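You operate a simulated robot arm through the tools that you are given. There is no shell and no other tool. Be economical: measure what you need, move in short steps, check, and stop when the job is done.

You run a simulated robot arm. Do the job below in one go: nothing can be reset, and whatever is moved stays where it is left.

Task
Take the yellow clay vase and put it on top of the purple vase. Then take the white spool and leave it on top of the red block.
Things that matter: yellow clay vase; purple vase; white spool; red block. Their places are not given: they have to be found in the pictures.

The check looks at the end state, three seconds after you hand in, the way a careful person would. Anything else that was tipped, shoved, dropped, spilled or broken makes it a failure.

Robot
A 7-joint arm with a two-finger parallel gripper, fixed in place. Base frame: the origin is at the foot of the arm, x ahead of it, y to its left, z up; the work surface is at about z = 0. Readings come in mm, rad, newtons and seconds.
With the tool pointing down near the work surface it reaches from about 220 to 580 mm from the base axis. Its first joint turns from -1.152 to 1.152 rad. Payload 2.5 kg.
The TCP is the grasp point between the finger pads, 23 mm short of the fingertips. In the tool frame z runs along the fingers and y along their closing line. The gripper opens to 94 mm. The fingers are 38 mm wide and 10 mm thick; the gripper's body (54 by 96 mm) begins 39 mm behind the TCP.
Orientation is that of the tool frame in the base frame, as a unit quaternion [x, y, z, w]. With the fingers straight down and closing along the base's y, the tool's x points along the base's -x, its y along +y and its z along -z.

Tools
- The arm moves only by the tool step_arm. Its argument "plan" is one flat list of numbers, 7 for each row, row after row: the shift along the tool's x, y, z in mm, then the turn, a rotation vector about the tool's x, y, z in rad, then the opening, from 0 (shut) to 1 (fully open). In form: [x, y, z, rx, ry, rz, gripper, x, y, z, rx, ry, rz, gripper, ...]. A call has 1 to 20 rows; each row shifts and turns the commanded pose from where the row before left it, along the tool's axes as they then stand. Each row takes 0.2 s and may step no farther than 50 mm and 0.15 rad from the row before; otherwise, or with a gripper value out of range, the whole call is refused. Where a pose cannot be reached the arm comes as near as it can. A force on the tool above 40 N (or 10 N above the force at the start of the call, whichever is more), or a blocked arm, ends the call early, and 0.2 s more pass. Each finger travels about 108 mm/s and halts on what it meets, pressing with about 24 N; the grip force reading is that of the motor and also rises with nothing between the fingers. The clock runs only during rows and for 0.2 s after the last one: add rows that do not move to give the fingers time. It gives the time, the measured TCP pose, the force on the tool (base axes), the opening and the grip force at its end, in the units of the frame above (readings bear some noise).
- Cameras (640 x 400 px; columns grow to the right, rows downward): "scene" is fixed at [109.3, -401.4, 550.4]; the picture's right is [0.90, -0.44, 0.00], its down [-0.24, -0.48, -0.84] and it looks along [0.37, 0.76, -0.54] (base axes); focal length 283 px, centre (320, 200). "wrist" rides on the gripper at [-39, 0, -44] in the tool frame; the picture's right is [0.00, -1.00, 0.00], its down [0.97, 0.00, -0.24] and it looks along [0.24, 0.00, 0.97] (tool axes); focal length 218 px, centre (320, 200).
- get_image(camera): a new picture of that camera. The clock stands still meanwhile.
- pixel_to_xyz(camera, pixels): for up to 12 pixels [column, row] of the newest picture of that camera ("zoom" is the newest enlarged one), the place [x, y, z] in the base frame of the surface seen there, good to about 3 mm. The clock stands still meanwhile.
- inspect(camera, box): a new picture of the part [left, top, right, bottom] of that camera's present view, enlarged. The clock stands still meanwhile.
- close_job(): hands the job in; it is judged then, once.

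Keep the steps short. Do not move on a guess: measure, check each grasp and each placing, and mend mistakes. In all there are 80 turns and 46 pictures (those below and enlarged ones count). Leave the gripper open and the arm clear of the work at the hand-in unless told otherwise, and finish with a single line.

The tools are called after "Emit:" as name(argument=value, ...) on one line, values as JSON. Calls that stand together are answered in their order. step_arm: Moves the arm, as the interface text tells. Its arguments: {"type":"object","properties":{"plan":{"type":"array","items":{"type":"number"}}},"required":["plan"]} The other tools are called the same way: get_image (camera) takes a picture; pixel_to_xyz (camera, pixels) gives the place of the surface under pixels of a picture; inspect (camera, box) takes an enlarged picture of a part of a camera's view; close_job () hands the job in.

At the start:

```text
clock: 0.0
tcp_pos: [359.3, -175.1, 406.8]
orientation: [0.0, 1.0, 0.0, 0.0]
force: [-0.4, -0.3, 0.2]
opening: 94.2
grasp_force: 0.1
```

scene: 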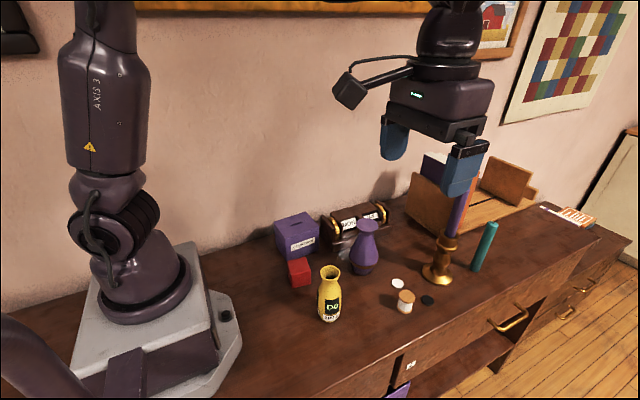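
wrist: 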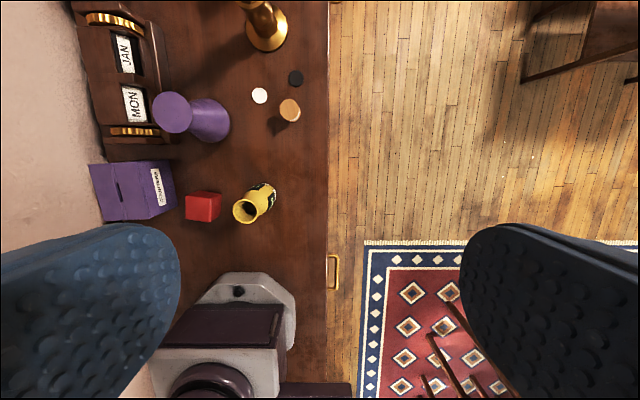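

I can see the yellow vase near (330,293), the purple vase near (366,247), the spool near (405,301) and the red block near (299,272). I'll enlarge that area to measure them.

Emit:
inspect(camera="scene", box=[260, 190, 500, 340])

Emit:
inspect(camera="wrist", box=[80, 60, 336, 220])

```text
2.67 times, centred on (380, 265) of scene
```

zoom: 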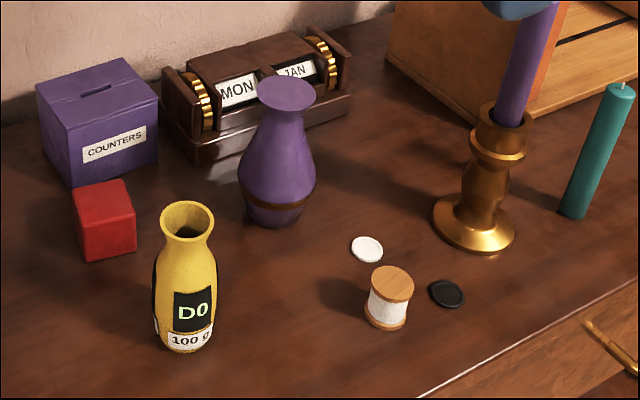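

```text
2.50 times, centred on (208, 140) of wrist
```

zoom: 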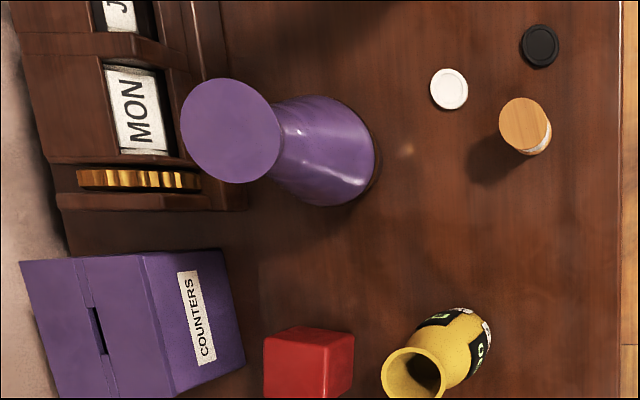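

The purple vase's top is flat and closed, and the yellow one is hollow. Next I'll measure points on all four objects in both pictures.

Emit:
pixel_to_xyz(camera="zoom", pixels=[[230, 130], [185, 130], [275, 130], [230, 84], [230, 178], [293, 375], [335, 375], [525, 124], [501, 124], [548, 124], [525, 100], [525, 148]])

Emit:
pixel_to_xyz(camera="scene", pixels=[[321, 269], [340, 270], [330, 266], [330, 279], [330, 295], [328, 320], [297, 262], [301, 278], [292, 282], [310, 280], [366, 226], [366, 255]])

Emit:
pixel_to_xyz(camera="wrist", pixels=[[194, 194], [212, 194], [188, 216], [212, 216], [234, 211], [254, 211], [244, 201], [244, 221], [204, 240], [230, 160], [268, 190], [230, 120]])

```text
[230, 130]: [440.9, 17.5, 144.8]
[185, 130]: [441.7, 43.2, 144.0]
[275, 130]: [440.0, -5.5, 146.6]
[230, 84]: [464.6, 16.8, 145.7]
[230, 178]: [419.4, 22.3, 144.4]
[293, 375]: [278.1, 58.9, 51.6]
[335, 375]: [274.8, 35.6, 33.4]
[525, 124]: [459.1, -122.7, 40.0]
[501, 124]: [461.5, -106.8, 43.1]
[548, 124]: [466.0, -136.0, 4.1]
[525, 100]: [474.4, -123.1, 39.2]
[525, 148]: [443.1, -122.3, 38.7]
```

```text
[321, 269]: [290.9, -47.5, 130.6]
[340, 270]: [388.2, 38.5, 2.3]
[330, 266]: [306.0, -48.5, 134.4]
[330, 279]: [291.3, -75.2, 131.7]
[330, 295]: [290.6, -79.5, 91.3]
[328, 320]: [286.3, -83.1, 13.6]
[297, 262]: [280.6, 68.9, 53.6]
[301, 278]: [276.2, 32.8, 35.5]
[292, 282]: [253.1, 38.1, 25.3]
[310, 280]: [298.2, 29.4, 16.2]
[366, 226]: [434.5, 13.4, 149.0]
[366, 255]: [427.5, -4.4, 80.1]
```

```text
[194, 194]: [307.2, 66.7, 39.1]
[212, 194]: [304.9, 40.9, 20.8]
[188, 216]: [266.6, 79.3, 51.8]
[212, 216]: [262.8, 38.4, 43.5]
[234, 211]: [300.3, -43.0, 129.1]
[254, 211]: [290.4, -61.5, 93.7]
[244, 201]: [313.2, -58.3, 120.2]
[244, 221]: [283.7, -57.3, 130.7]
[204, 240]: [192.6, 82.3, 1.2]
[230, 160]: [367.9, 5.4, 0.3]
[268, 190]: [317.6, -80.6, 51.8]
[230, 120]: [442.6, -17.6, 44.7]
```

Estimated centres so far: purple top (441,18,145), yellow rim (300,-60,131), spool (459,-122,40). I still need the yellow vase's profile, the block's corners and the candlestick's position, because the candle stands close to the spool.

Emit:
inspect(camera="scene", box=[280, 250, 376, 330])

Emit:
pixel_to_xyz(camera="scene", pixels=[[440, 270], [437, 281], [457, 210], [491, 225], [475, 268], [427, 300], [398, 284], [405, 294], [405, 303], [404, 311], [445, 240], [430, 180]])

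```text
5.00 times, centred on (328, 290) of scene
```

zoom: 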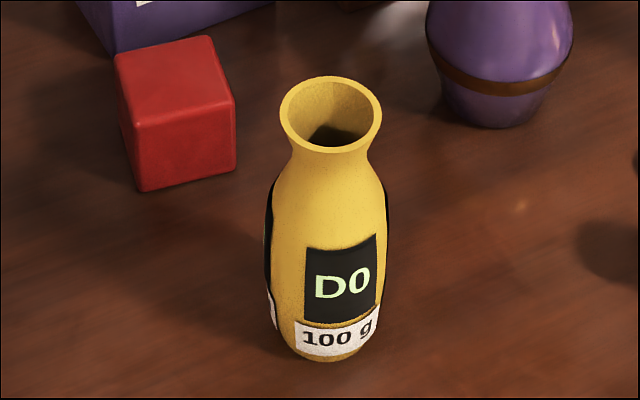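

```text
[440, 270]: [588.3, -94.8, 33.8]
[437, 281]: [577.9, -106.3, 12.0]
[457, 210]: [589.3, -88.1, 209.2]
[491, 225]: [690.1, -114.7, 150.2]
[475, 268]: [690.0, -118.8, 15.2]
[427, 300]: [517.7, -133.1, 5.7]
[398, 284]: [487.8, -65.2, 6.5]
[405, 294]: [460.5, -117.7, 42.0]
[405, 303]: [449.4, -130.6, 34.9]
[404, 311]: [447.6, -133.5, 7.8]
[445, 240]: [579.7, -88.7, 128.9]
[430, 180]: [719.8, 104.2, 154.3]
```

The candle stands at about x 589, y -88, so it's clear of a grasp at x 459. Now I'll measure the yellow rim, body and block corners in this enlarged view.

Emit:
pixel_to_xyz(camera="zoom", pixels=[[331, 79], [331, 150], [284, 115], [379, 115], [331, 175], [331, 200], [330, 235], [330, 320], [122, 60], [206, 40], [230, 97], [138, 122]])

```text
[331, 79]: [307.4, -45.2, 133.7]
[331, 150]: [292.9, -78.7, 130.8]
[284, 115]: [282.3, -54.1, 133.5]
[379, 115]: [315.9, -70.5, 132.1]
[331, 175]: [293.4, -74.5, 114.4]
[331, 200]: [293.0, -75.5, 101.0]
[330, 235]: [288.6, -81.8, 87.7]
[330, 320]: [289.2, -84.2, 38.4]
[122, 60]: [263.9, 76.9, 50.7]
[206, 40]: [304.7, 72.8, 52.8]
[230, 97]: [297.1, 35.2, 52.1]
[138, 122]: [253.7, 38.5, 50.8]
```

Yellow rim centre is about (299.5,-62,132), with body radius about 24. The block's top centre is about (280,56,52). I'll move above the yellow vase at z 250 and check the alignment there.

Emit:
step_arm(plan=[11.96, 22.62, 31.4, 0, 0, 0, 1, 11.96, 22.62, 31.4, 0, 0, 0, 1, 11.96, 22.62, 31.4, 0, 0, 0, 1, 11.96, 22.62, 31.4, 0, 0, 0, 1, 11.96, 22.62, 31.2, 0, 0, 0, 1, 0, 0, 0, 0, 0, 0, 1, 0, 0, 0, 0, 0, 0, 1])

Emit:
get_image(camera="wrist")

```text
clock: 1.6
tcp_pos: [300.2, -61.1, 249.5]
orientation: [0.0, 1.0, 0.0, 0.0]
force: [-0.2, 0.3, -0.1]
opening: 93.9
grasp_force: 0.1
```

```text
40 pictures are left
```

wrist: 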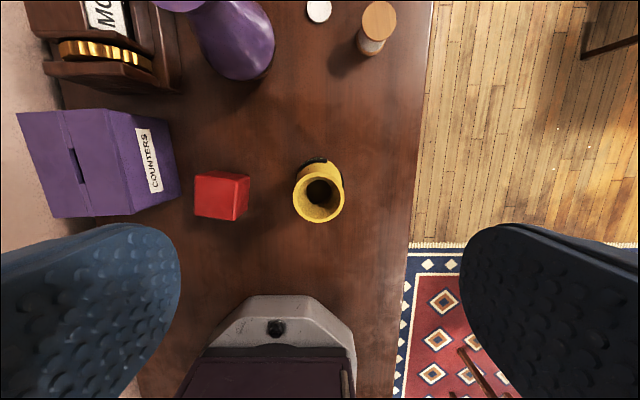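

I see the rim centred near (318,194). I'll measure points around it and on the red block.

Emit:
pixel_to_xyz(camera="wrist", pixels=[[297, 194], [340, 194], [318, 168], [318, 219], [303, 210], [334, 210], [198, 175], [240, 179], [233, 218], [198, 214], [215, 195]])

```text
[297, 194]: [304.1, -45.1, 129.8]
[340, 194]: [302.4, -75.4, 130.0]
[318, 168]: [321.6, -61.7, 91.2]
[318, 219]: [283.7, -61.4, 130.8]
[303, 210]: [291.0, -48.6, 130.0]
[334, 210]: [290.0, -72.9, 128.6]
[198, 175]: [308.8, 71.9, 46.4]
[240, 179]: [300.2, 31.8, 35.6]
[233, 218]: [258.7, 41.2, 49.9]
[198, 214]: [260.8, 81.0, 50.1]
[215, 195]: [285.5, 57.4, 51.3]
```

The TCP is centred on the vase to within 1 mm. I'll go straight down to z about 97, with the fingers open.

Emit:
step_arm(plan=[0, 0, 40, 0, 0, 0, 1, 0, 0, 40, 0, 0, 0, 1, 0, 0, 30, 0, 0, 0, 1, 0, 0, 22, 0, 0, 0, 1, 0, 0, 10, 0, 0, 0, 1, 0, 0, 10, 0, 0, 0, 1, 0, 0, 0, 0, 0, 0, 1])

Emit:
inspect(camera="scene", box=[250, 200, 410, 330])

```text
clock: 3.2
tcp_pos: [300.1, -61.3, 96.4]
orientation: [0.0, 1.0, 0.0, 0.001]
force: [-0.1, 0.1, 0.7]
opening: 93.9
grasp_force: 0.0
```

```text
3.08 times, centred on (330, 265) of scene
```

zoom: 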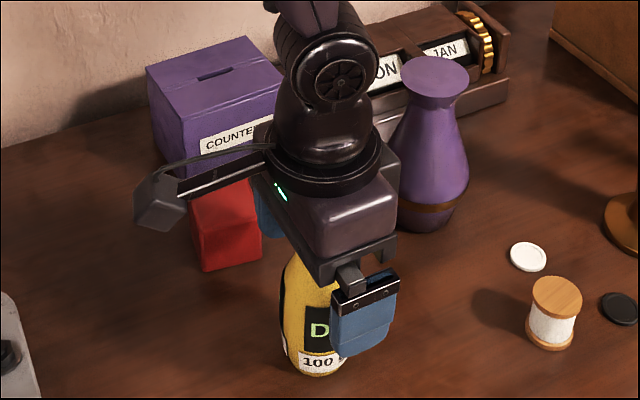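

There's a boom with a small box sticking out of the gripper, at (160,200) in this view. I'll measure it so that it doesn't hit anything.

Emit:
pixel_to_xyz(camera="zoom", pixels=[[160, 195], [158, 225], [140, 215], [180, 225], [220, 175], [330, 215], [365, 330], [310, 290], [275, 215]])

```text
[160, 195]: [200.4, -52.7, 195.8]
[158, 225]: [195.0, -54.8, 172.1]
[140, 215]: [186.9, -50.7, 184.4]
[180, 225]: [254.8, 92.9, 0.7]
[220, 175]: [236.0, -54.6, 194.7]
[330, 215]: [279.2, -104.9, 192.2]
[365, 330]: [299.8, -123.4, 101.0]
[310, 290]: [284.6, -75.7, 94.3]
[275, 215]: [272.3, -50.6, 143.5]
```

The boom sits about 110 mm toward the base side and 70 mm or more above the TCP, so it's clear here. Now I'll close on the vase.

Emit:
step_arm(plan=[0, 0, 0, 0, 0, 0, 0.6, 0, 0, 0, 0, 0, 0, 0.45, 0, 0, 0, 0, 0, 0, 0.3, 0, 0, 0, 0, 0, 0, 0.3, 0, 0, 0, 0, 0, 0, 0.3])

```text
clock: 4.4
tcp_pos: [299.9, -61.3, 98.3]
orientation: [0.0, 1.0, 0.0, 0.0]
force: [0.2, 1.7, 0.0]
opening: 42.8
grasp_force: 24.1
```

The fingers stopped at 42.8 mm with 24 N of grip force. I'll lift 12 mm slowly and check for slip.

Emit:
step_arm(plan=[0, 0, -3, 0, 0, 0, 0.3, 0, 0, -3, 0, 0, 0, 0.3, 0, 0, -3, 0, 0, 0, 0.3, 0, 0, -3, 0, 0, 0, 0.3, 0, 0, 0, 0, 0, 0, 0.3])

Emit:
inspect(camera="scene", box=[250, 200, 410, 330])

```text
clock: 5.6
tcp_pos: [298.3, -60.9, 109.1]
orientation: [0.0, 1.0, -0.001, 0.0]
force: [0.1, 0.0, -0.3]
opening: 42.4
grasp_force: 24.5
```

```text
3.08 times, centred on (330, 265) of scene
```

zoom: 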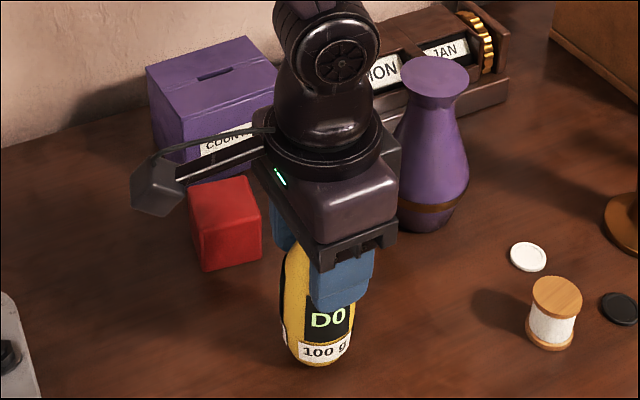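

The vase's bottom edge seems to have risen with the gripper, from row 375 to 365. I'll lift another 60 mm to confirm it's held.

Emit:
step_arm(plan=[0, 0, -10, 0, 0, 0, 0.3, 0, 0, -15, 0, 0, 0, 0.3, 0, 0, -20, 0, 0, 0, 0.3, 0, 0, -15, 0, 0, 0, 0.3, 0, 0, 0, 0, 0, 0, 0.3])

Emit:
inspect(camera="scene", box=[250, 180, 410, 330])

```text
clock: 6.8
tcp_pos: [297.7, -60.4, 168.8]
orientation: [0.0, 1.0, 0.001, 0.0]
force: [-0.3, 0.8, -0.7]
opening: 42.6
grasp_force: 24.2
```

```text
2.67 times, centred on (330, 255) of scene
```

zoom: 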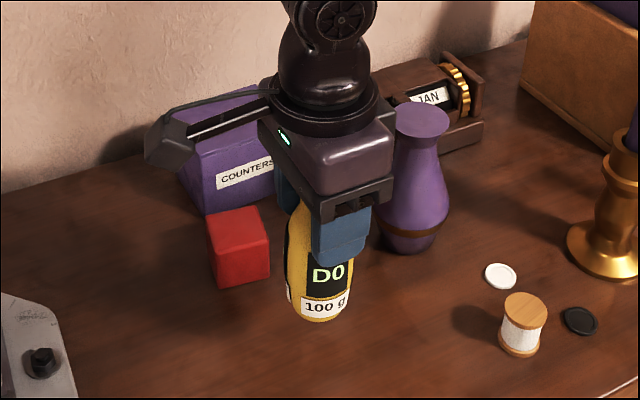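

It's held securely and hanging upright. I'll measure the vase's lower edge relative to the TCP.

Emit:
pixel_to_xyz(camera="zoom", pixels=[[320, 316], [320, 300], [296, 305], [345, 300], [330, 270], [423, 110], [400, 110], [445, 110], [423, 104], [423, 130]])

```text
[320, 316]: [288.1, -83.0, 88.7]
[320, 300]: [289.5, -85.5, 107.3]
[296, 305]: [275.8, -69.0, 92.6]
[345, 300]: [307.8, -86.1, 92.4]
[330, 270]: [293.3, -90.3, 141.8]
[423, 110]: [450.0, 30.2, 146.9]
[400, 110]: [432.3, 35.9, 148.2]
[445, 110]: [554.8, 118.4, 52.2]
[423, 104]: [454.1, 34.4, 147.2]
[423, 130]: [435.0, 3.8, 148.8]
```

The vase's axis matches the TCP. I'll raise it to z about 290, then measure the purple top in the wrist picture before crossing.

Emit:
step_arm(plan=[0, 0, -25, 0, 0, 0, 0.3, 0, 0, -35, 0, 0, 0, 0.3, 0, 0, -35, 0, 0, 0, 0.3, 0, 0, -26, 0, 0, 0, 0.3, 0, 0, 0, 0, 0, 0, 0.3])

Emit:
get_image(camera="wrist")

Emit:
inspect(camera="scene", box=[300, 190, 420, 290])

```text
clock: 8.0
tcp_pos: [297.6, -61.6, 291.0]
orientation: [0.0, 1.0, 0.0, 0.0]
force: [-0.1, 0.2, -0.3]
opening: 42.6
grasp_force: 23.5
```

```text
36 pictures are left
```

wrist: 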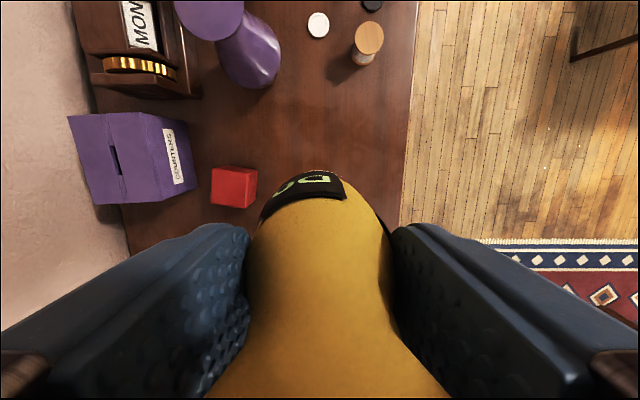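

```text
4.00 times, centred on (360, 240) of scene
```

zoom: 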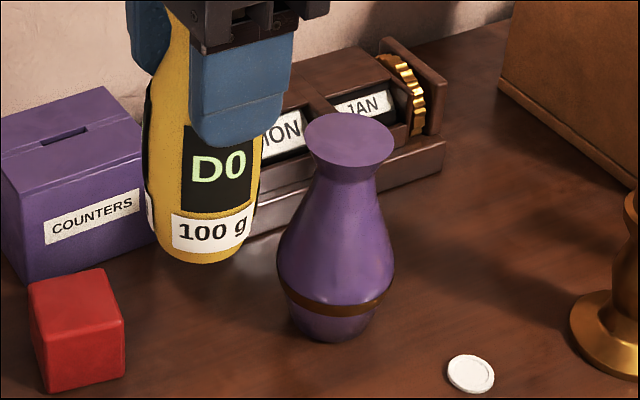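

The purple top is a flat ellipse centred near (349,139). I'll measure its edges and centre.

Emit:
pixel_to_xyz(camera="zoom", pixels=[[349, 139], [306, 139], [392, 139], [349, 115], [349, 165], [320, 122], [378, 122], [320, 157], [378, 157], [200, 258], [165, 245], [240, 250]])

```text
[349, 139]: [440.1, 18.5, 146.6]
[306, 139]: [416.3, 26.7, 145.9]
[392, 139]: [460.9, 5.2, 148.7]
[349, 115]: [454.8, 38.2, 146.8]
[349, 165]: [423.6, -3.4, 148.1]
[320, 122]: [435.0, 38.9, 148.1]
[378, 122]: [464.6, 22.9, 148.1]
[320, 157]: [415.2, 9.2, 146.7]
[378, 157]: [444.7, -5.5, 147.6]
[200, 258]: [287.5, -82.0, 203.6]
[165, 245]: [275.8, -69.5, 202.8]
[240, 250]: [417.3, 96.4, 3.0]
```

Purple top centre is about (440.5,17.5,146.5). I'll cross at z 291, which leaves the vase bottom about 46 mm above it.

Emit:
step_arm(plan=[-14, 8, 0, 0, 0, 0, 0.3, -25, 14, 0, 0, 0, 0, 0.3, -25, 14, 0, 0, 0, 0, 0.3, -25, 14, 0, 0, 0, 0, 0.3, -25, 14, 0, 0, 0, 0, 0.3, -19, 10, 0, 0, 0, 0, 0.3, -9.9, 5.1, 0, 0, 0, 0, 0.3, 0, 0, 0, 0, 0, 0, 0.3, 0, 0, 0, 0, 0, 0, 0.3])

Emit:
inspect(camera="scene", box=[306, 170, 426, 270])

```text
clock: 10.0
tcp_pos: [441.5, 17.6, 290.9]
orientation: [0.0, 1.0, -0.001, 0.0]
force: [0.7, -0.2, -0.7]
opening: 42.3
grasp_force: 23.8
```

```text
4.00 times, centred on (366, 220) of scene
```

zoom: 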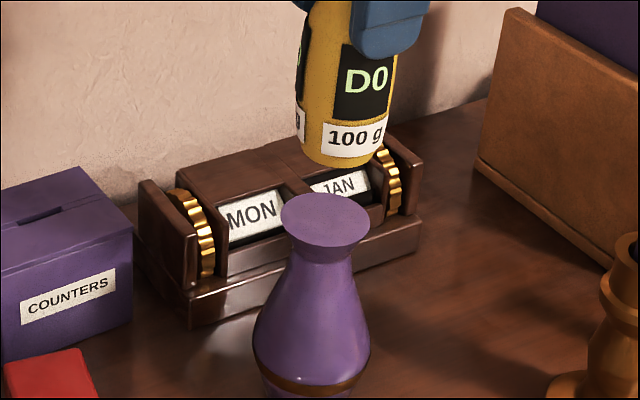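

The vase is above the purple top. I'll measure its lower body to check that the two axes line up.

Emit:
pixel_to_xyz(camera="zoom", pixels=[[302, 140], [315, 140], [328, 140], [341, 140], [354, 140], [367, 140], [380, 140], [325, 219], [284, 219], [366, 219], [325, 197], [325, 244]])

```text
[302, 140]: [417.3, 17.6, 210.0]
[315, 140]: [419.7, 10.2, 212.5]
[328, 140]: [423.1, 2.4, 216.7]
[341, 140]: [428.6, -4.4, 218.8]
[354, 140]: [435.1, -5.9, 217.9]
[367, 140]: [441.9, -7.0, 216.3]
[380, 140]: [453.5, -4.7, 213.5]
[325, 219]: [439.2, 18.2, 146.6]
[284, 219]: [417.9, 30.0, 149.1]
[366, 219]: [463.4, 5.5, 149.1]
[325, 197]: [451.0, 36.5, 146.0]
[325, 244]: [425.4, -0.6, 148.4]
```

The vase axis is at (441.8,17.5) and the purple axis at about (440,17.6). I'll shift 1.5 mm in x and lower to about 5 mm above contact.

Emit:
step_arm(plan=[1.5, 0, 10, 0, 0, 0, 0.3, 0, 0, 15, 0, 0, 0, 0.3, 0, 0, 10, 0, 0, 0, 0.3, 0, 0, 5, 0, 0, 0, 0.3, 0, 0, 0, 0, 0, 0, 0.3])

Emit:
inspect(camera="scene", box=[326, 180, 406, 230])

```text
clock: 11.2
tcp_pos: [440.5, 15.9, 251.8]
orientation: [0.0, 1.0, 0.001, 0.0]
force: [-0.3, 1.0, -0.9]
opening: 42.3
grasp_force: 24.4
```

```text
8.00 times, centred on (366, 205) of scene
```

zoom: 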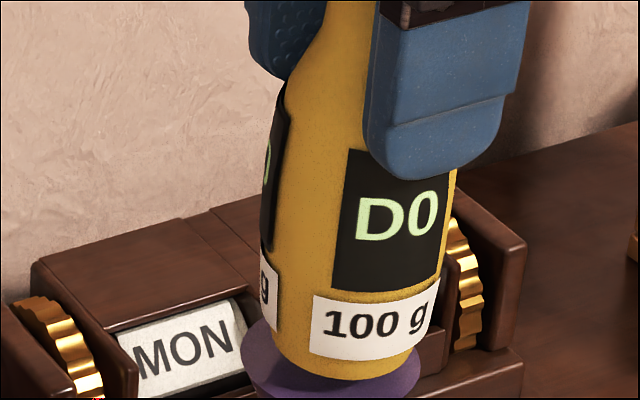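

There's a small gap left, and the vase looks slightly to the right of centre. I'll measure again here.

Emit:
pixel_to_xyz(camera="zoom", pixels=[[266, 310], [280, 310], [300, 310], [320, 310], [345, 310], [370, 310], [395, 310], [415, 310], [430, 310], [246, 360], [416, 370], [330, 392]])

```text
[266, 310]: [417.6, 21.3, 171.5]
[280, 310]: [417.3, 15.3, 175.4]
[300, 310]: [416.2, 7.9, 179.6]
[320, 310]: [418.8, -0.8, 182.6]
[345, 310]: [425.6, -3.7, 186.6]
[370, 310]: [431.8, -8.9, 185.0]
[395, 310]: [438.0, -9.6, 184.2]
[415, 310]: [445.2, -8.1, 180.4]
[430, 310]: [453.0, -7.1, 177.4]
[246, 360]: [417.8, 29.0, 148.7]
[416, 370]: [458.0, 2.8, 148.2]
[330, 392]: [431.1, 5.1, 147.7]
```

The vase axis fits (440.5,15.2) and the target is (440,17.5). I'll shift y by +2, then lower in 1 mm steps and watch the force.

Emit:
step_arm(plan=[0.3, 2, 0, 0, 0, 0, 0.3, 0, 0, 1.5, 0, 0, 0, 0.3, 0, 0, 1.5, 0, 0, 0, 0.3, 0, 0, 1, 0, 0, 0, 0.3, 0, 0, 0, 0, 0, 0, 0.3, 0, 0, 0, 0, 0, 0, 0.3])

```text
clock: 12.6
tcp_pos: [440.5, 20.0, 248.2]
orientation: [0.0, 1.0, 0.001, 0.0]
force: [-0.2, -0.3, -2.3]
opening: 42.3
grasp_force: 24.1
```

The commanded y is now 19.1. I'll take back 0.8 mm and keep lowering gently.

Emit:
step_arm(plan=[0, -0.8, 0, 0, 0, 0, 0.3, 0, 0, 1, 0, 0, 0, 0.3, 0, 0, 1, 0, 0, 0, 0.3, 0, 0, 0, 0, 0, 0, 0.3])

Emit:
inspect(camera="scene", box=[326, 190, 406, 240])

```text
clock: 13.6
tcp_pos: [439.9, 20.2, 245.4]
orientation: [0.001, 1.0, 0.001, 0.001]
force: [0.0, -0.6, -0.8]
opening: 42.3
grasp_force: 23.7
```

```text
8.00 times, centred on (366, 215) of scene
```

zoom: 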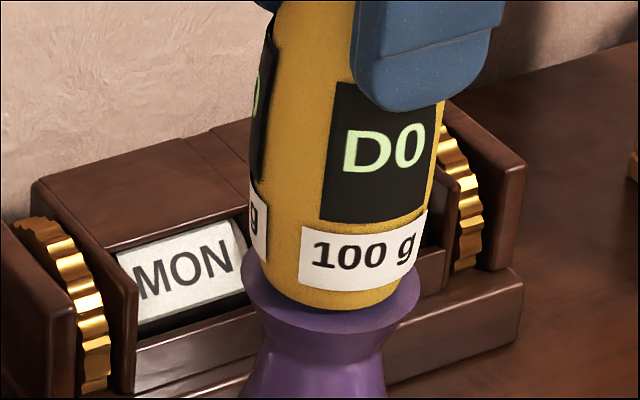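

I'm close to contact. I'll measure the front margin and alignment again before the last few millimetres.

Emit:
pixel_to_xyz(camera="zoom", pixels=[[254, 240], [270, 250], [290, 250], [310, 250], [335, 250], [360, 250], [385, 250], [405, 250], [335, 305], [335, 322], [245, 280], [418, 290]])

Emit:
get_image(camera="wrist")

```text
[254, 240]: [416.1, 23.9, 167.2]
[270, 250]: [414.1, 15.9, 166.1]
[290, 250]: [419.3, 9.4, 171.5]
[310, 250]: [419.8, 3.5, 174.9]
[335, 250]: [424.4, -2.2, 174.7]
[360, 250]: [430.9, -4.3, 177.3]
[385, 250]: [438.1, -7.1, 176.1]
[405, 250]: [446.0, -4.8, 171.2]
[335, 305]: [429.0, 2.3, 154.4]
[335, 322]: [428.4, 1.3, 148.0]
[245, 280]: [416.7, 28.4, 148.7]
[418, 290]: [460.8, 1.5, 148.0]
```

```text
31 pictures are left
```

wrist: 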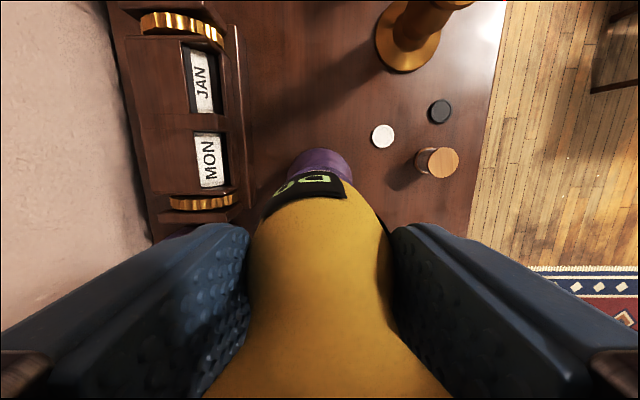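

Fitted centre is (440,18), so it's aligned. I'll lower 2 mm at a time and read the force.

Emit:
step_arm(plan=[0, 0, 1, 0, 0, 0, 0.3, 0, 0, 0.5, 0, 0, 0, 0.3, 0, 0, 0, 0, 0, 0, 0.3])

```text
clock: 14.4
tcp_pos: [438.4, 18.9, 242.5]
orientation: [-0.001, 1.0, -0.001, -0.001]
force: [-0.8, -0.6, -0.8]
opening: 42.2
grasp_force: 24.1
```

No contact force yet, so I'll continue down in 1 mm steps.

Emit:
step_arm(plan=[0, 0, 1, 0, 0, 0, 0.3, 0, 0, 0, 0, 0, 0, 0.3])

```text
clock: 15.0
tcp_pos: [440.0, 19.8, 242.7]
orientation: [-0.001, 1.0, 0.0, 0.0]
force: [0.6, -0.1, -1.2]
opening: 42.2
grasp_force: 23.7
```

Emit:
step_arm(plan=[0, 0, 1, 0, 0, 0, 0.3, 0, 0, 0, 0, 0, 0, 0.3])

Emit:
inspect(camera="scene", box=[326, 190, 406, 240])

```text
clock: 15.6
tcp_pos: [439.3, 19.9, 242.5]
orientation: [0.0, 1.0, 0.0, 0.0]
force: [-1.8, 0.3, 3.7]
opening: 41.9
grasp_force: 23.5
```

```text
8.00 times, centred on (366, 215) of scene
```

zoom: 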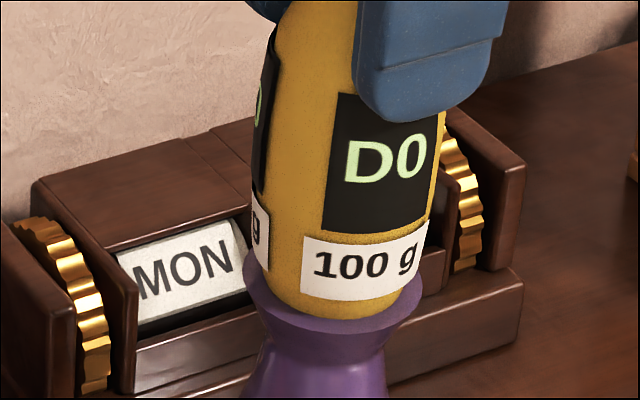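

Contact is confirmed: force is +3.7 N upward and the base sits on the purple rim. I'll open the fingers gradually.

Emit:
step_arm(plan=[0, 0, 0, 0, 0, 0, 0.44, 0, 0, 0, 0, 0, 0, 0.47, 0, 0, 0, 0, 0, 0, 0.52, 0, 0, 0, 0, 0, 0, 0.6, 0, 0, 0, 0, 0, 0, 0.75, 0, 0, 0, 0, 0, 0, 0.9])

Emit:
inspect(camera="scene", box=[300, 160, 420, 270])

```text
clock: 17.0
tcp_pos: [440.0, 19.9, 242.0]
orientation: [0.0, 1.0, 0.0, -0.001]
force: [-0.2, -0.3, -0.2]
opening: 84.6
grasp_force: 0.0
```

```text
3.64 times, centred on (360, 215) of scene
```

zoom: 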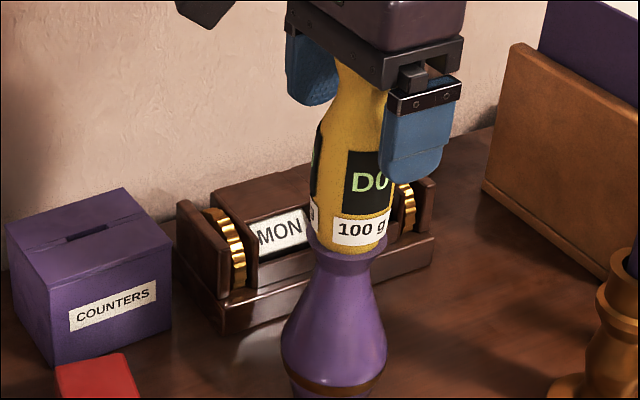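

The vase stands free. I'll rise straight up 120 mm so the fingertips clear its rim.

Emit:
step_arm(plan=[0, 0, -10, 0, 0, 0, 0.95, 0, 0, -20, 0, 0, 0, 0.95, 0, 0, -30, 0, 0, 0, 0.95, 0, 0, -30, 0, 0, 0, 0.95, 0, 0, -30, 0, 0, 0, 0.95, 0, 0, 0, 0, 0, 0, 1])

Emit:
get_image(camera="scene")

```text
clock: 18.4
tcp_pos: [440.0, 19.4, 362.0]
orientation: [0.0, 1.0, 0.0, 0.0]
force: [0.3, 0.4, 0.0]
opening: 94.2
grasp_force: 0.0
```

```text
28 pictures are left
```

scene: 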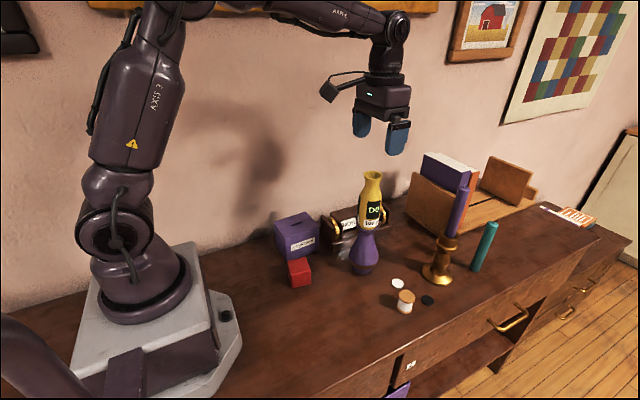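

The stack stands well. Next I'll move over the spool at about (459,-122), first level and then down to z about 150.

Emit:
step_arm(plan=[-4.6, -35.2, 0, 0, 0, 0, 1, -4.6, -35.2, 0, 0, 0, 0, 1, -4.6, -35.2, 0, 0, 0, 0, 1, -4.6, -35.2, 0, 0, 0, 0, 1, 0, 0, 40, 0, 0, 0, 1, 0, 0, 45, 0, 0, 0, 1, 0, 0, 45, 0, 0, 0, 1, 0, 0, 45, 0, 0, 0, 1, 0, 0, 36, 0, 0, 0, 1, 0, 0, 0, 0, 0, 0, 1, 0, 0, 0, 0, 0, 0, 1])

Emit:
get_image(camera="wrist")

```text
clock: 20.8
tcp_pos: [456.2, -122.2, 149.1]
orientation: [0.0, 1.0, 0.001, 0.0]
force: [-0.7, -0.1, -0.1]
opening: 94.2
grasp_force: 0.1
```

```text
27 pictures are left
```

wrist: 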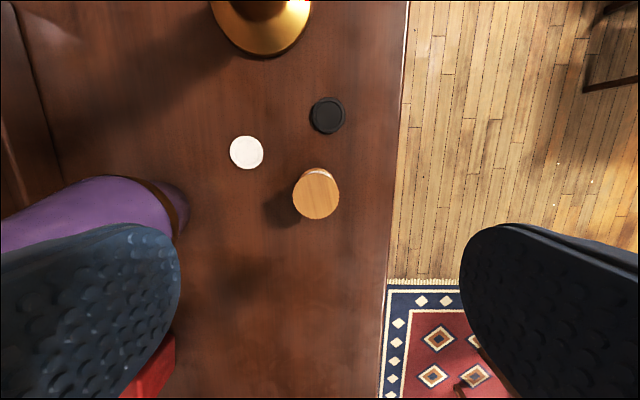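

The spool's top is centred near (316,195). I'll measure its rim and the two discs.

Emit:
pixel_to_xyz(camera="wrist", pixels=[[316, 195], [295, 195], [337, 195], [316, 174], [316, 216], [247, 152], [262, 160], [327, 115], [327, 132]])

```text
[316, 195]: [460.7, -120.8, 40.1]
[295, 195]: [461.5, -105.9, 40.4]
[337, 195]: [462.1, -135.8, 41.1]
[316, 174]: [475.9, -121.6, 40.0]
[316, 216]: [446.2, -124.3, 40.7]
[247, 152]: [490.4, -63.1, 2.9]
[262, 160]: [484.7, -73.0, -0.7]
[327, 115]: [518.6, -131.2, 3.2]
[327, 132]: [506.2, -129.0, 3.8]
```

Spool centre is (461,-121.3), top z 40.5, radius about 15.5. I'll narrow the fingers to about 60 mm so they stay clear of the white disc, centre over the spool and go down to z about 27.

Emit:
step_arm(plan=[-2, 1, 0, 0, 0, 0, 0.64, 0, 0, 0, 0, 0, 0, 0.64, 0, 0, 35, 0, 0, 0, 0.64, 0, 0, 35, 0, 0, 0, 0.64, 0, 0, 25, 0, 0, 0, 0.64, 0, 0, 18, 0, 0, 0, 0.64, 0, 0, 10, 0, 0, 0, 0.64, 0, 0, 0, 0, 0, 0, 0.64])

Emit:
get_image(camera="wrist")

```text
clock: 22.6
tcp_pos: [460.5, -120.2, 26.4]
orientation: [-0.002, 1.0, 0.0, 0.001]
force: [-0.6, -1.1, -0.5]
opening: 60.2
grasp_force: 0.1
```

```text
26 pictures are left
```

wrist: 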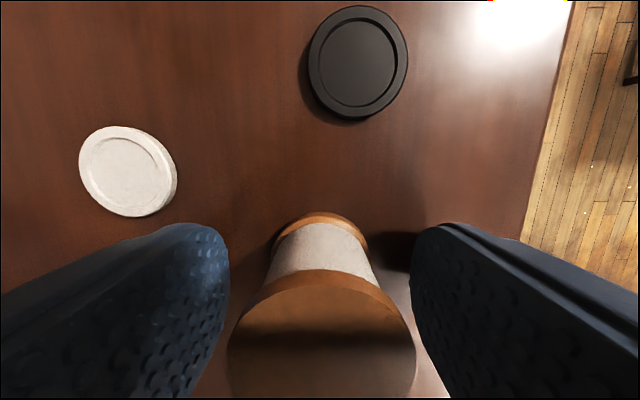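

The spool sits between the fingers with both discs clear. Closing now.

Emit:
step_arm(plan=[0, 0, 0, 0, 0, 0, 0.45, 0, 0, 0, 0, 0, 0, 0.35, 0, 0, 0, 0, 0, 0, 0.2, 0, 0, 0, 0, 0, 0, 0.2, 0, 0, 0, 0, 0, 0, 0.2])

```text
clock: 23.8
tcp_pos: [459.8, -120.2, 27.1]
orientation: [0.0, 1.0, 0.0, 0.0]
force: [0.1, -0.3, -0.5]
opening: 33.1
grasp_force: 24.0
```

It's gripped at 33.1 mm. I'll lift slowly and check the hold.

Emit:
step_arm(plan=[0, 0, -5, 0, 0, 0, 0.2, 0, 0, -10, 0, 0, 0, 0.2, 0, 0, -25, 0, 0, 0, 0.2, 0, 0, -40, 0, 0, 0, 0.2, 0, 0, -43, 0, 0, 0, 0.2, 0, 0, 0, 0, 0, 0, 0.2])

Emit:
get_image(camera="wrist")

```text
clock: 25.2
tcp_pos: [459.1, -119.5, 151.3]
orientation: [0.0, 1.0, 0.0, 0.0]
force: [-0.9, 0.3, 0.1]
opening: 18.9
grasp_force: 0.1
```

```text
25 pictures are left
```

wrist: 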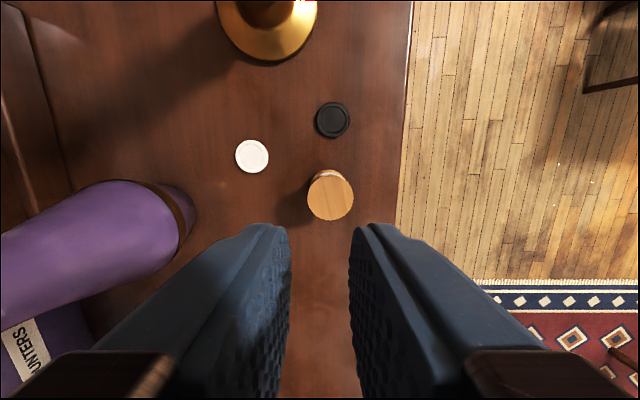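

The grip slipped: opening is 18.9 and the force is 0.1. The spool is still standing at (330,195). I'll open up and measure where it is now.

Emit:
step_arm(plan=[0, 0, 0, 0, 0, 0, 0.64, 0, 0, 0, 0, 0, 0, 0.64, 0, 0, 0, 0, 0, 0, 0.64])

Emit:
inspect(camera="wrist", box=[280, 150, 380, 240])

Emit:
inspect(camera="scene", box=[375, 265, 435, 320])

Emit:
pixel_to_xyz(camera="wrist", pixels=[[330, 195], [310, 195], [351, 195], [330, 174], [330, 216]])

```text
clock: 26.0
tcp_pos: [461.3, -118.2, 150.8]
orientation: [0.0, 1.0, 0.0, 0.001]
force: [-0.6, 0.6, -0.8]
opening: 60.4
grasp_force: 0.2
```

```text
4.44 times, centred on (330, 195) of wrist
```

zoom: 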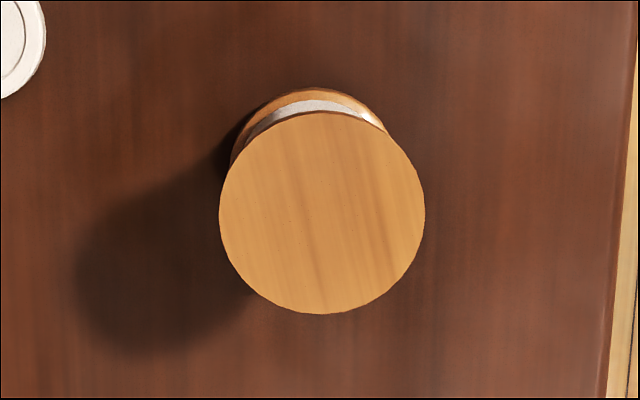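

```text
7.27 times, centred on (405, 292) of scene
```

zoom: 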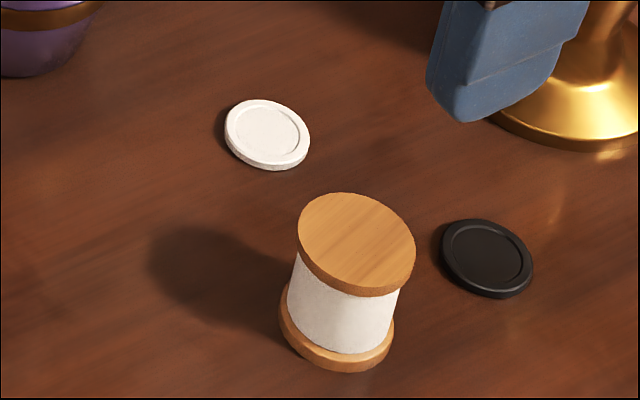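

```text
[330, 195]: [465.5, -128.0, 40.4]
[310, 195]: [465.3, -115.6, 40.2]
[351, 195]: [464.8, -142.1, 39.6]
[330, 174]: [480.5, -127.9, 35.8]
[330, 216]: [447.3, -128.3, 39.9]
```

The spool is upright, now at about (464.3,-128.5). I'll re-centre, go slightly deeper to z about 25.5, close fully and then lift very slowly.

Emit:
step_arm(plan=[-3.3, -7, 0, 0, 0, 0, 0.64, 0, 0, 35, 0, 0, 0, 0.64, 0, 0, 35, 0, 0, 0, 0.64, 0, 0, 25, 0, 0, 0, 0.64, 0, 0, 18, 0, 0, 0, 0.64, 0, 0, 12, 0, 0, 0, 0.64, 0, 0, 0, 0, 0, 0, 0.64, 0, 0, 0, 0, 0, 0, 0.64])

Emit:
get_image(camera="wrist")

```text
clock: 27.8
tcp_pos: [464.4, -126.9, 25.4]
orientation: [0.0, 1.0, 0.0, 0.0]
force: [0.1, 0.0, 0.3]
opening: 60.1
grasp_force: 0.2
```

```text
22 pictures are left
```

wrist: 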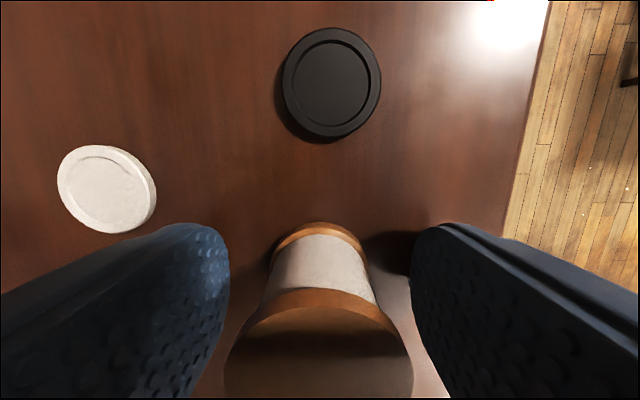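

The spool is centred between the fingers. I'll close fully and hold for a second to read the opening.

Emit:
step_arm(plan=[0, 0, 0, 0, 0, 0, 0.4, 0, 0, 0, 0, 0, 0, 0.2, 0, 0, 0, 0, 0, 0, 0, 0, 0, 0, 0, 0, 0, 0, 0, 0, 0, 0, 0, 0, 0])

Emit:
get_image(camera="wrist")

```text
clock: 29.0
tcp_pos: [464.9, -126.7, 26.6]
orientation: [0.0, 1.0, 0.0, 0.001]
force: [0.2, 0.0, 0.3]
opening: 32.8
grasp_force: 24.3
```

```text
21 pictures are left
```

wrist: 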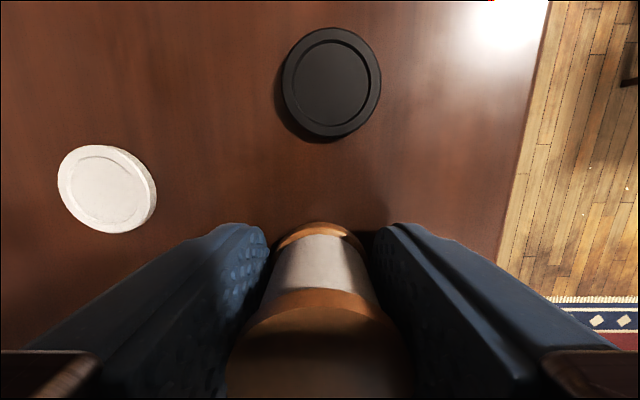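

Good contact at 32.8 mm. Now I'll lift just 4 mm, slowly, and check.

Emit:
step_arm(plan=[0, 0, -1, 0, 0, 0, 0, 0, 0, -1, 0, 0, 0, 0, 0, 0, -1, 0, 0, 0, 0, 0, 0, -1, 0, 0, 0, 0, 0, 0, 0, 0, 0, 0, 0])

Emit:
inspect(camera="scene", box=[375, 265, 435, 320])

```text
clock: 30.2
tcp_pos: [463.7, -128.3, 29.8]
orientation: [0.0, 1.0, 0.0, 0.0]
force: [0.1, -0.5, -0.9]
opening: 32.9
grasp_force: 24.0
```

```text
7.27 times, centred on (405, 292) of scene
```

zoom: 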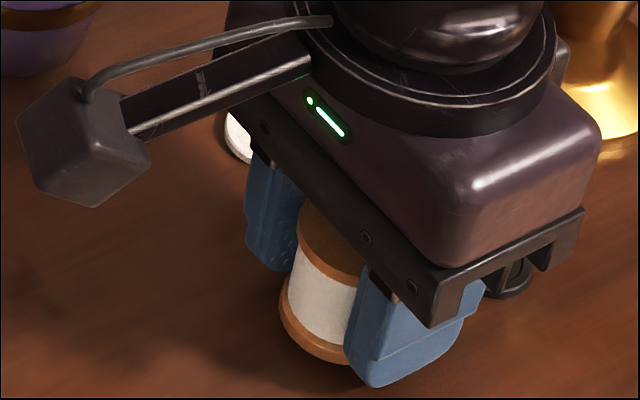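

It still reads 32.9 mm with 24 N. I'll lift another 10 mm slowly.

Emit:
step_arm(plan=[0, 0, -1, 0, 0, 0, 0, 0, 0, -1.5, 0, 0, 0, 0, 0, 0, -1.5, 0, 0, 0, 0, 0, 0, -2, 0, 0, 0, 0, 0, 0, -2, 0, 0, 0, 0, 0, 0, -2, 0, 0, 0, 0, 0, 0, 0, 0, 0, 0, 0])

Emit:
inspect(camera="scene", box=[375, 265, 435, 320])

```text
clock: 31.8
tcp_pos: [463.3, -126.7, 40.4]
orientation: [0.0, 1.0, 0.0, 0.0]
force: [-0.3, 0.1, -1.6]
opening: 33.0
grasp_force: 24.0
```

```text
7.27 times, centred on (405, 292) of scene
```

zoom: 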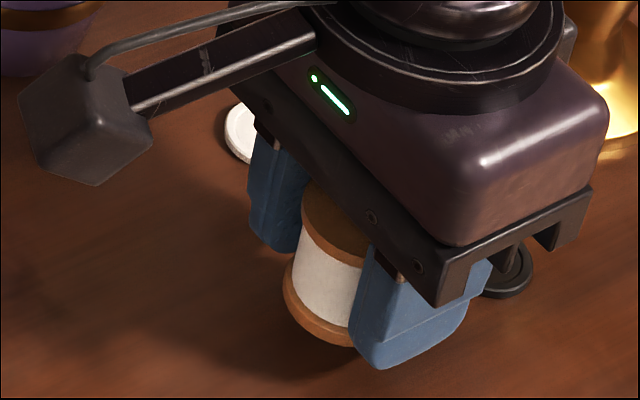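

This time the spool is off the table. I'll keep lifting gently, about 5 mm per row, with a gradual start and stop.

Emit:
step_arm(plan=[0, 0, -1.5, 0, 0, 0, 0, 0, 0, -3, 0, 0, 0, 0, 0, 0, -4, 0, 0, 0, 0, 0, 0, -5, 0, 0, 0, 0, 0, 0, -6, 0, 0, 0, 0, 0, 0, -6, 0, 0, 0, 0, 0, 0, -7, 0, 0, 0, 0, 0, 0, -7, 0, 0, 0, 0, 0, 0, -7, 0, 0, 0, 0, 0, 0, -7, 0, 0, 0, 0, 0, 0, -7, 0, 0, 0, 0, 0, 0, -7, 0, 0, 0, 0, 0, 0, -6, 0, 0, 0, 0, 0, 0, -5, 0, 0, 0, 0, 0, 0, -3, 0, 0, 0, 0, 0, 0, -1.5, 0, 0, 0, 0, 0, 0, 0, 0, 0, 0, 0])

Emit:
inspect(camera="scene", box=[365, 215, 465, 320])

```text
clock: 35.4
tcp_pos: [464.4, -127.9, 122.6]
orientation: [0.0, 1.0, 0.0, 0.001]
force: [0.0, -0.1, -1.2]
opening: 32.9
grasp_force: 24.0
```

```text
3.81 times, centred on (415, 268) of scene
```

zoom: 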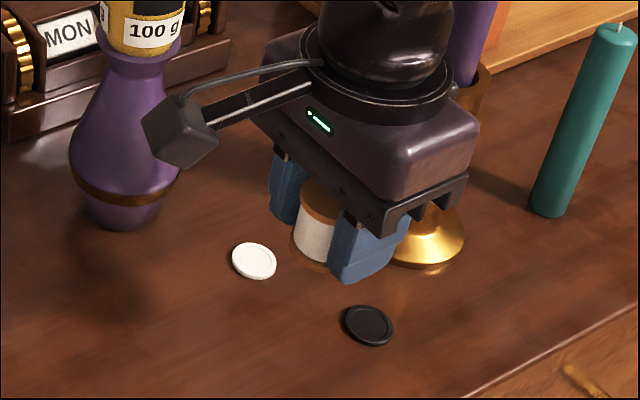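

Held firmly. I'll move gently back in x to 281 at this height, keeping y well away from the stack.

Emit:
step_arm(plan=[3, 0, 0, 0, 0, 0, 0, 6, 0, 0, 0, 0, 0, 0, 9, 0, 0, 0, 0, 0, 0, 11, 0, 0, 0, 0, 0, 0, 12, 0, 0, 0, 0, 0, 0, 12, 0, 0, 0, 0, 0, 0, 12, 0, 0, 0, 0, 0, 0, 12, 0, 0, 0, 0, 0, 0, 12, 0, 0, 0, 0, 0, 0, 12, 0, 0, 0, 0, 0, 0, 12, 0, 0, 0, 0, 0, 0, 12, 0, 0, 0, 0, 0, 0, 12, 0, 0, 0, 0, 0, 0, 12, 0, 0, 0, 0, 0, 0, 12, 0, 0, 0, 0, 0, 0, 10, 0, 0, 0, 0, 0, 0, 7, 0, 0, 0, 0, 0, 0, 4, 0, 0, 0, 0, 0, 0, 1.3, 0, 0, 0, 0, 0, 0, 0, 0, 0, 0, 0, 0, 0])

Emit:
get_image(camera="scene")

Emit:
pixel_to_xyz(camera="scene", pixels=[[277, 225], [305, 215], [316, 231], [288, 243], [297, 262], [290, 264], [307, 262], [296, 256], [300, 268]])

```text
clock: 39.6
tcp_pos: [280.8, -128.6, 123.1]
orientation: [0.0, 1.0, -0.001, 0.0]
force: [-0.4, -0.1, 0.8]
opening: 32.8
grasp_force: 23.5
```

```text
17 pictures are left
```

scene: 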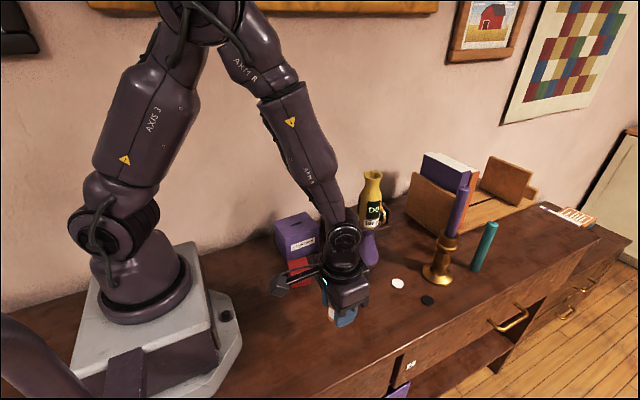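

```text
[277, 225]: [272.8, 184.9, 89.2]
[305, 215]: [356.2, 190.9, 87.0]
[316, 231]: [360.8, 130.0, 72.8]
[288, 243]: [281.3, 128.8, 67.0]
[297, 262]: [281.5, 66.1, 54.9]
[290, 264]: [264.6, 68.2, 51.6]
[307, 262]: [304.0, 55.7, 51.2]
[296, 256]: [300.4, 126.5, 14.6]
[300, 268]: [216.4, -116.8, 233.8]
```

The counters box is at y≥128 with its top at z 89, so it's clear. Next I'll move in y to 57, above the block, at the same height.

Emit:
step_arm(plan=[1, 3, 0, 0, 0, 0, 0, 0, 6, 0, 0, 0, 0, 0, 0, 9, 0, 0, 0, 0, 0, 0, 11, 0, 0, 0, 0, 0, 0, 12, 0, 0, 0, 0, 0, 0, 12, 0, 0, 0, 0, 0, 0, 12, 0, 0, 0, 0, 0, 0, 12, 0, 0, 0, 0, 0, 0, 12, 0, 0, 0, 0, 0, 0, 12, 0, 0, 0, 0, 0, 0, 12, 0, 0, 0, 0, 0, 0, 12, 0, 0, 0, 0, 0, 0, 12, 0, 0, 0, 0, 0, 0, 12, 0, 0, 0, 0, 0, 0, 12, 0, 0, 0, 0, 0, 0, 11, 0, 0, 0, 0, 0, 0, 7, 0, 0, 0, 0, 0, 0, 4, 0, 0, 0, 0, 0, 0, 2.5, 0, 0, 0, 0, 0, 0, 0, 0, 0, 0, 0, 0])

Emit:
inspect(camera="scene", box=[250, 210, 350, 300])

Emit:
get_image(camera="wrist")

```text
clock: 43.8
tcp_pos: [277.3, 57.1, 123.7]
orientation: [0.0, 1.0, 0.0, -0.001]
force: [-0.4, -0.6, -0.3]
opening: 32.9
grasp_force: 24.3
```

```text
4.44 times, centred on (300, 255) of scene
```

zoom: 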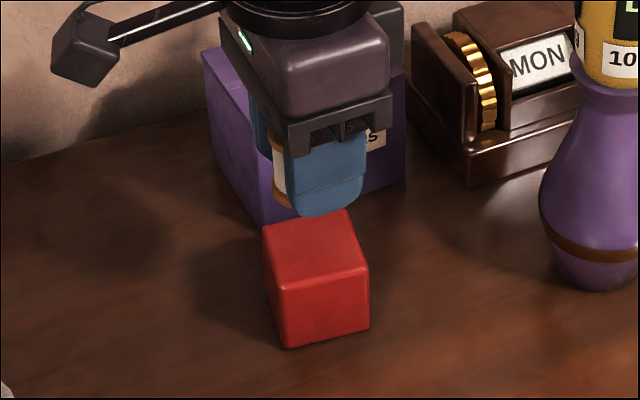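

```text
15 pictures are left
```

wrist: 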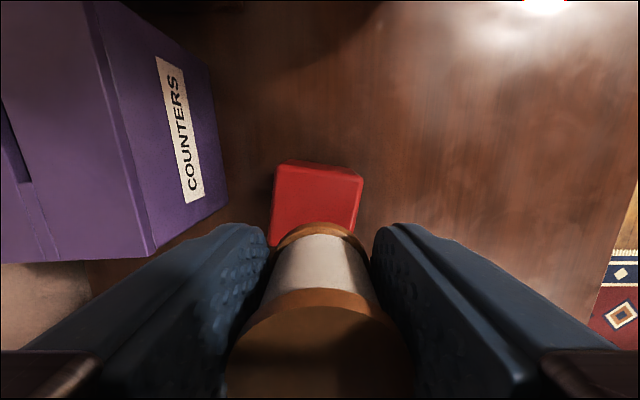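

The spool is held over the block. I'll measure the block's visible edges in both views to refine the drop point.

Emit:
pixel_to_xyz(camera="wrist", pixels=[[281, 167], [320, 171], [358, 178], [275, 205], [355, 210], [352, 230], [272, 235]])

Emit:
pixel_to_xyz(camera="zoom", pixels=[[267, 232], [347, 213], [365, 264], [285, 286], [325, 275], [278, 260], [357, 240]])

```text
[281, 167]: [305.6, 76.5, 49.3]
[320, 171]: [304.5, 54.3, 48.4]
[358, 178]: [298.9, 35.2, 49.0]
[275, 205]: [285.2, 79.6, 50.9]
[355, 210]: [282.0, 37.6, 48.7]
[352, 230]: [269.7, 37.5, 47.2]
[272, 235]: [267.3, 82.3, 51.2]
```

```text
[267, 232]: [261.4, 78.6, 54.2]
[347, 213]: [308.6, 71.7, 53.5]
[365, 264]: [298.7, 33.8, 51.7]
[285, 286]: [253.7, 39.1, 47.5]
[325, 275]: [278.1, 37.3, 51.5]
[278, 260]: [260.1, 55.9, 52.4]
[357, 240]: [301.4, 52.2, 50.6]
```

Block centre is about (281,57). I'll shift 1 mm and lower to about 5 mm above contact.

Emit:
step_arm(plan=[-1, 0, 2, 0, 0, 0, 0, 0, 0, 4, 0, 0, 0, 0, 0, 0, 6, 0, 0, 0, 0, 0, 0, 7, 0, 0, 0, 0, 0, 0, 7, 0, 0, 0, 0, 0, 0, 6, 0, 0, 0, 0, 0, 0, 4, 0, 0, 0, 0, 0, 0, 3, 0, 0, 0, 0, 0, 0, 1.5, 0, 0, 0, 0, 0, 0, 0, 0, 0, 0, 0, 0, 0, 0, 0, 0, 0, 0])

Emit:
inspect(camera="scene", box=[270, 230, 330, 290])

```text
clock: 46.2
tcp_pos: [280.0, 57.9, 82.9]
orientation: [0.0, 1.0, 0.0, 0.0]
force: [0.1, 0.4, -0.5]
opening: 33.2
grasp_force: 23.6
```

```text
6.67 times, centred on (300, 260) of scene
```

zoom: 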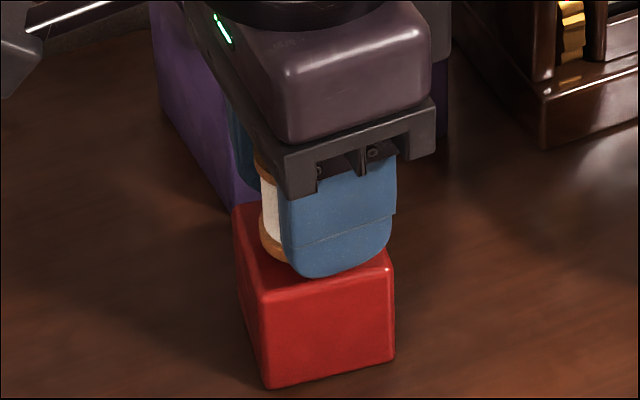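

Alignment looks good. I'll lower in 1 mm steps and watch the force.

Emit:
step_arm(plan=[0, 0, 1, 0, 0, 0, 0, 0, 0, 1, 0, 0, 0, 0, 0, 0, 1, 0, 0, 0, 0, 0, 0, 0, 0, 0, 0, 0])

```text
clock: 47.2
tcp_pos: [280.1, 58.0, 78.1]
orientation: [0.0, 1.0, 0.0, 0.0]
force: [0.1, -0.2, -0.1]
opening: 32.9
grasp_force: 24.2
```

Emit:
step_arm(plan=[0, 0, 1, 0, 0, 0, 0, 0, 0, 0, 0, 0, 0, 0])

```text
clock: 47.8
tcp_pos: [280.0, 57.3, 78.8]
orientation: [0.0, 1.0, 0.0, 0.0]
force: [-0.1, 0.1, 0.4]
opening: 33.0
grasp_force: 24.4
```

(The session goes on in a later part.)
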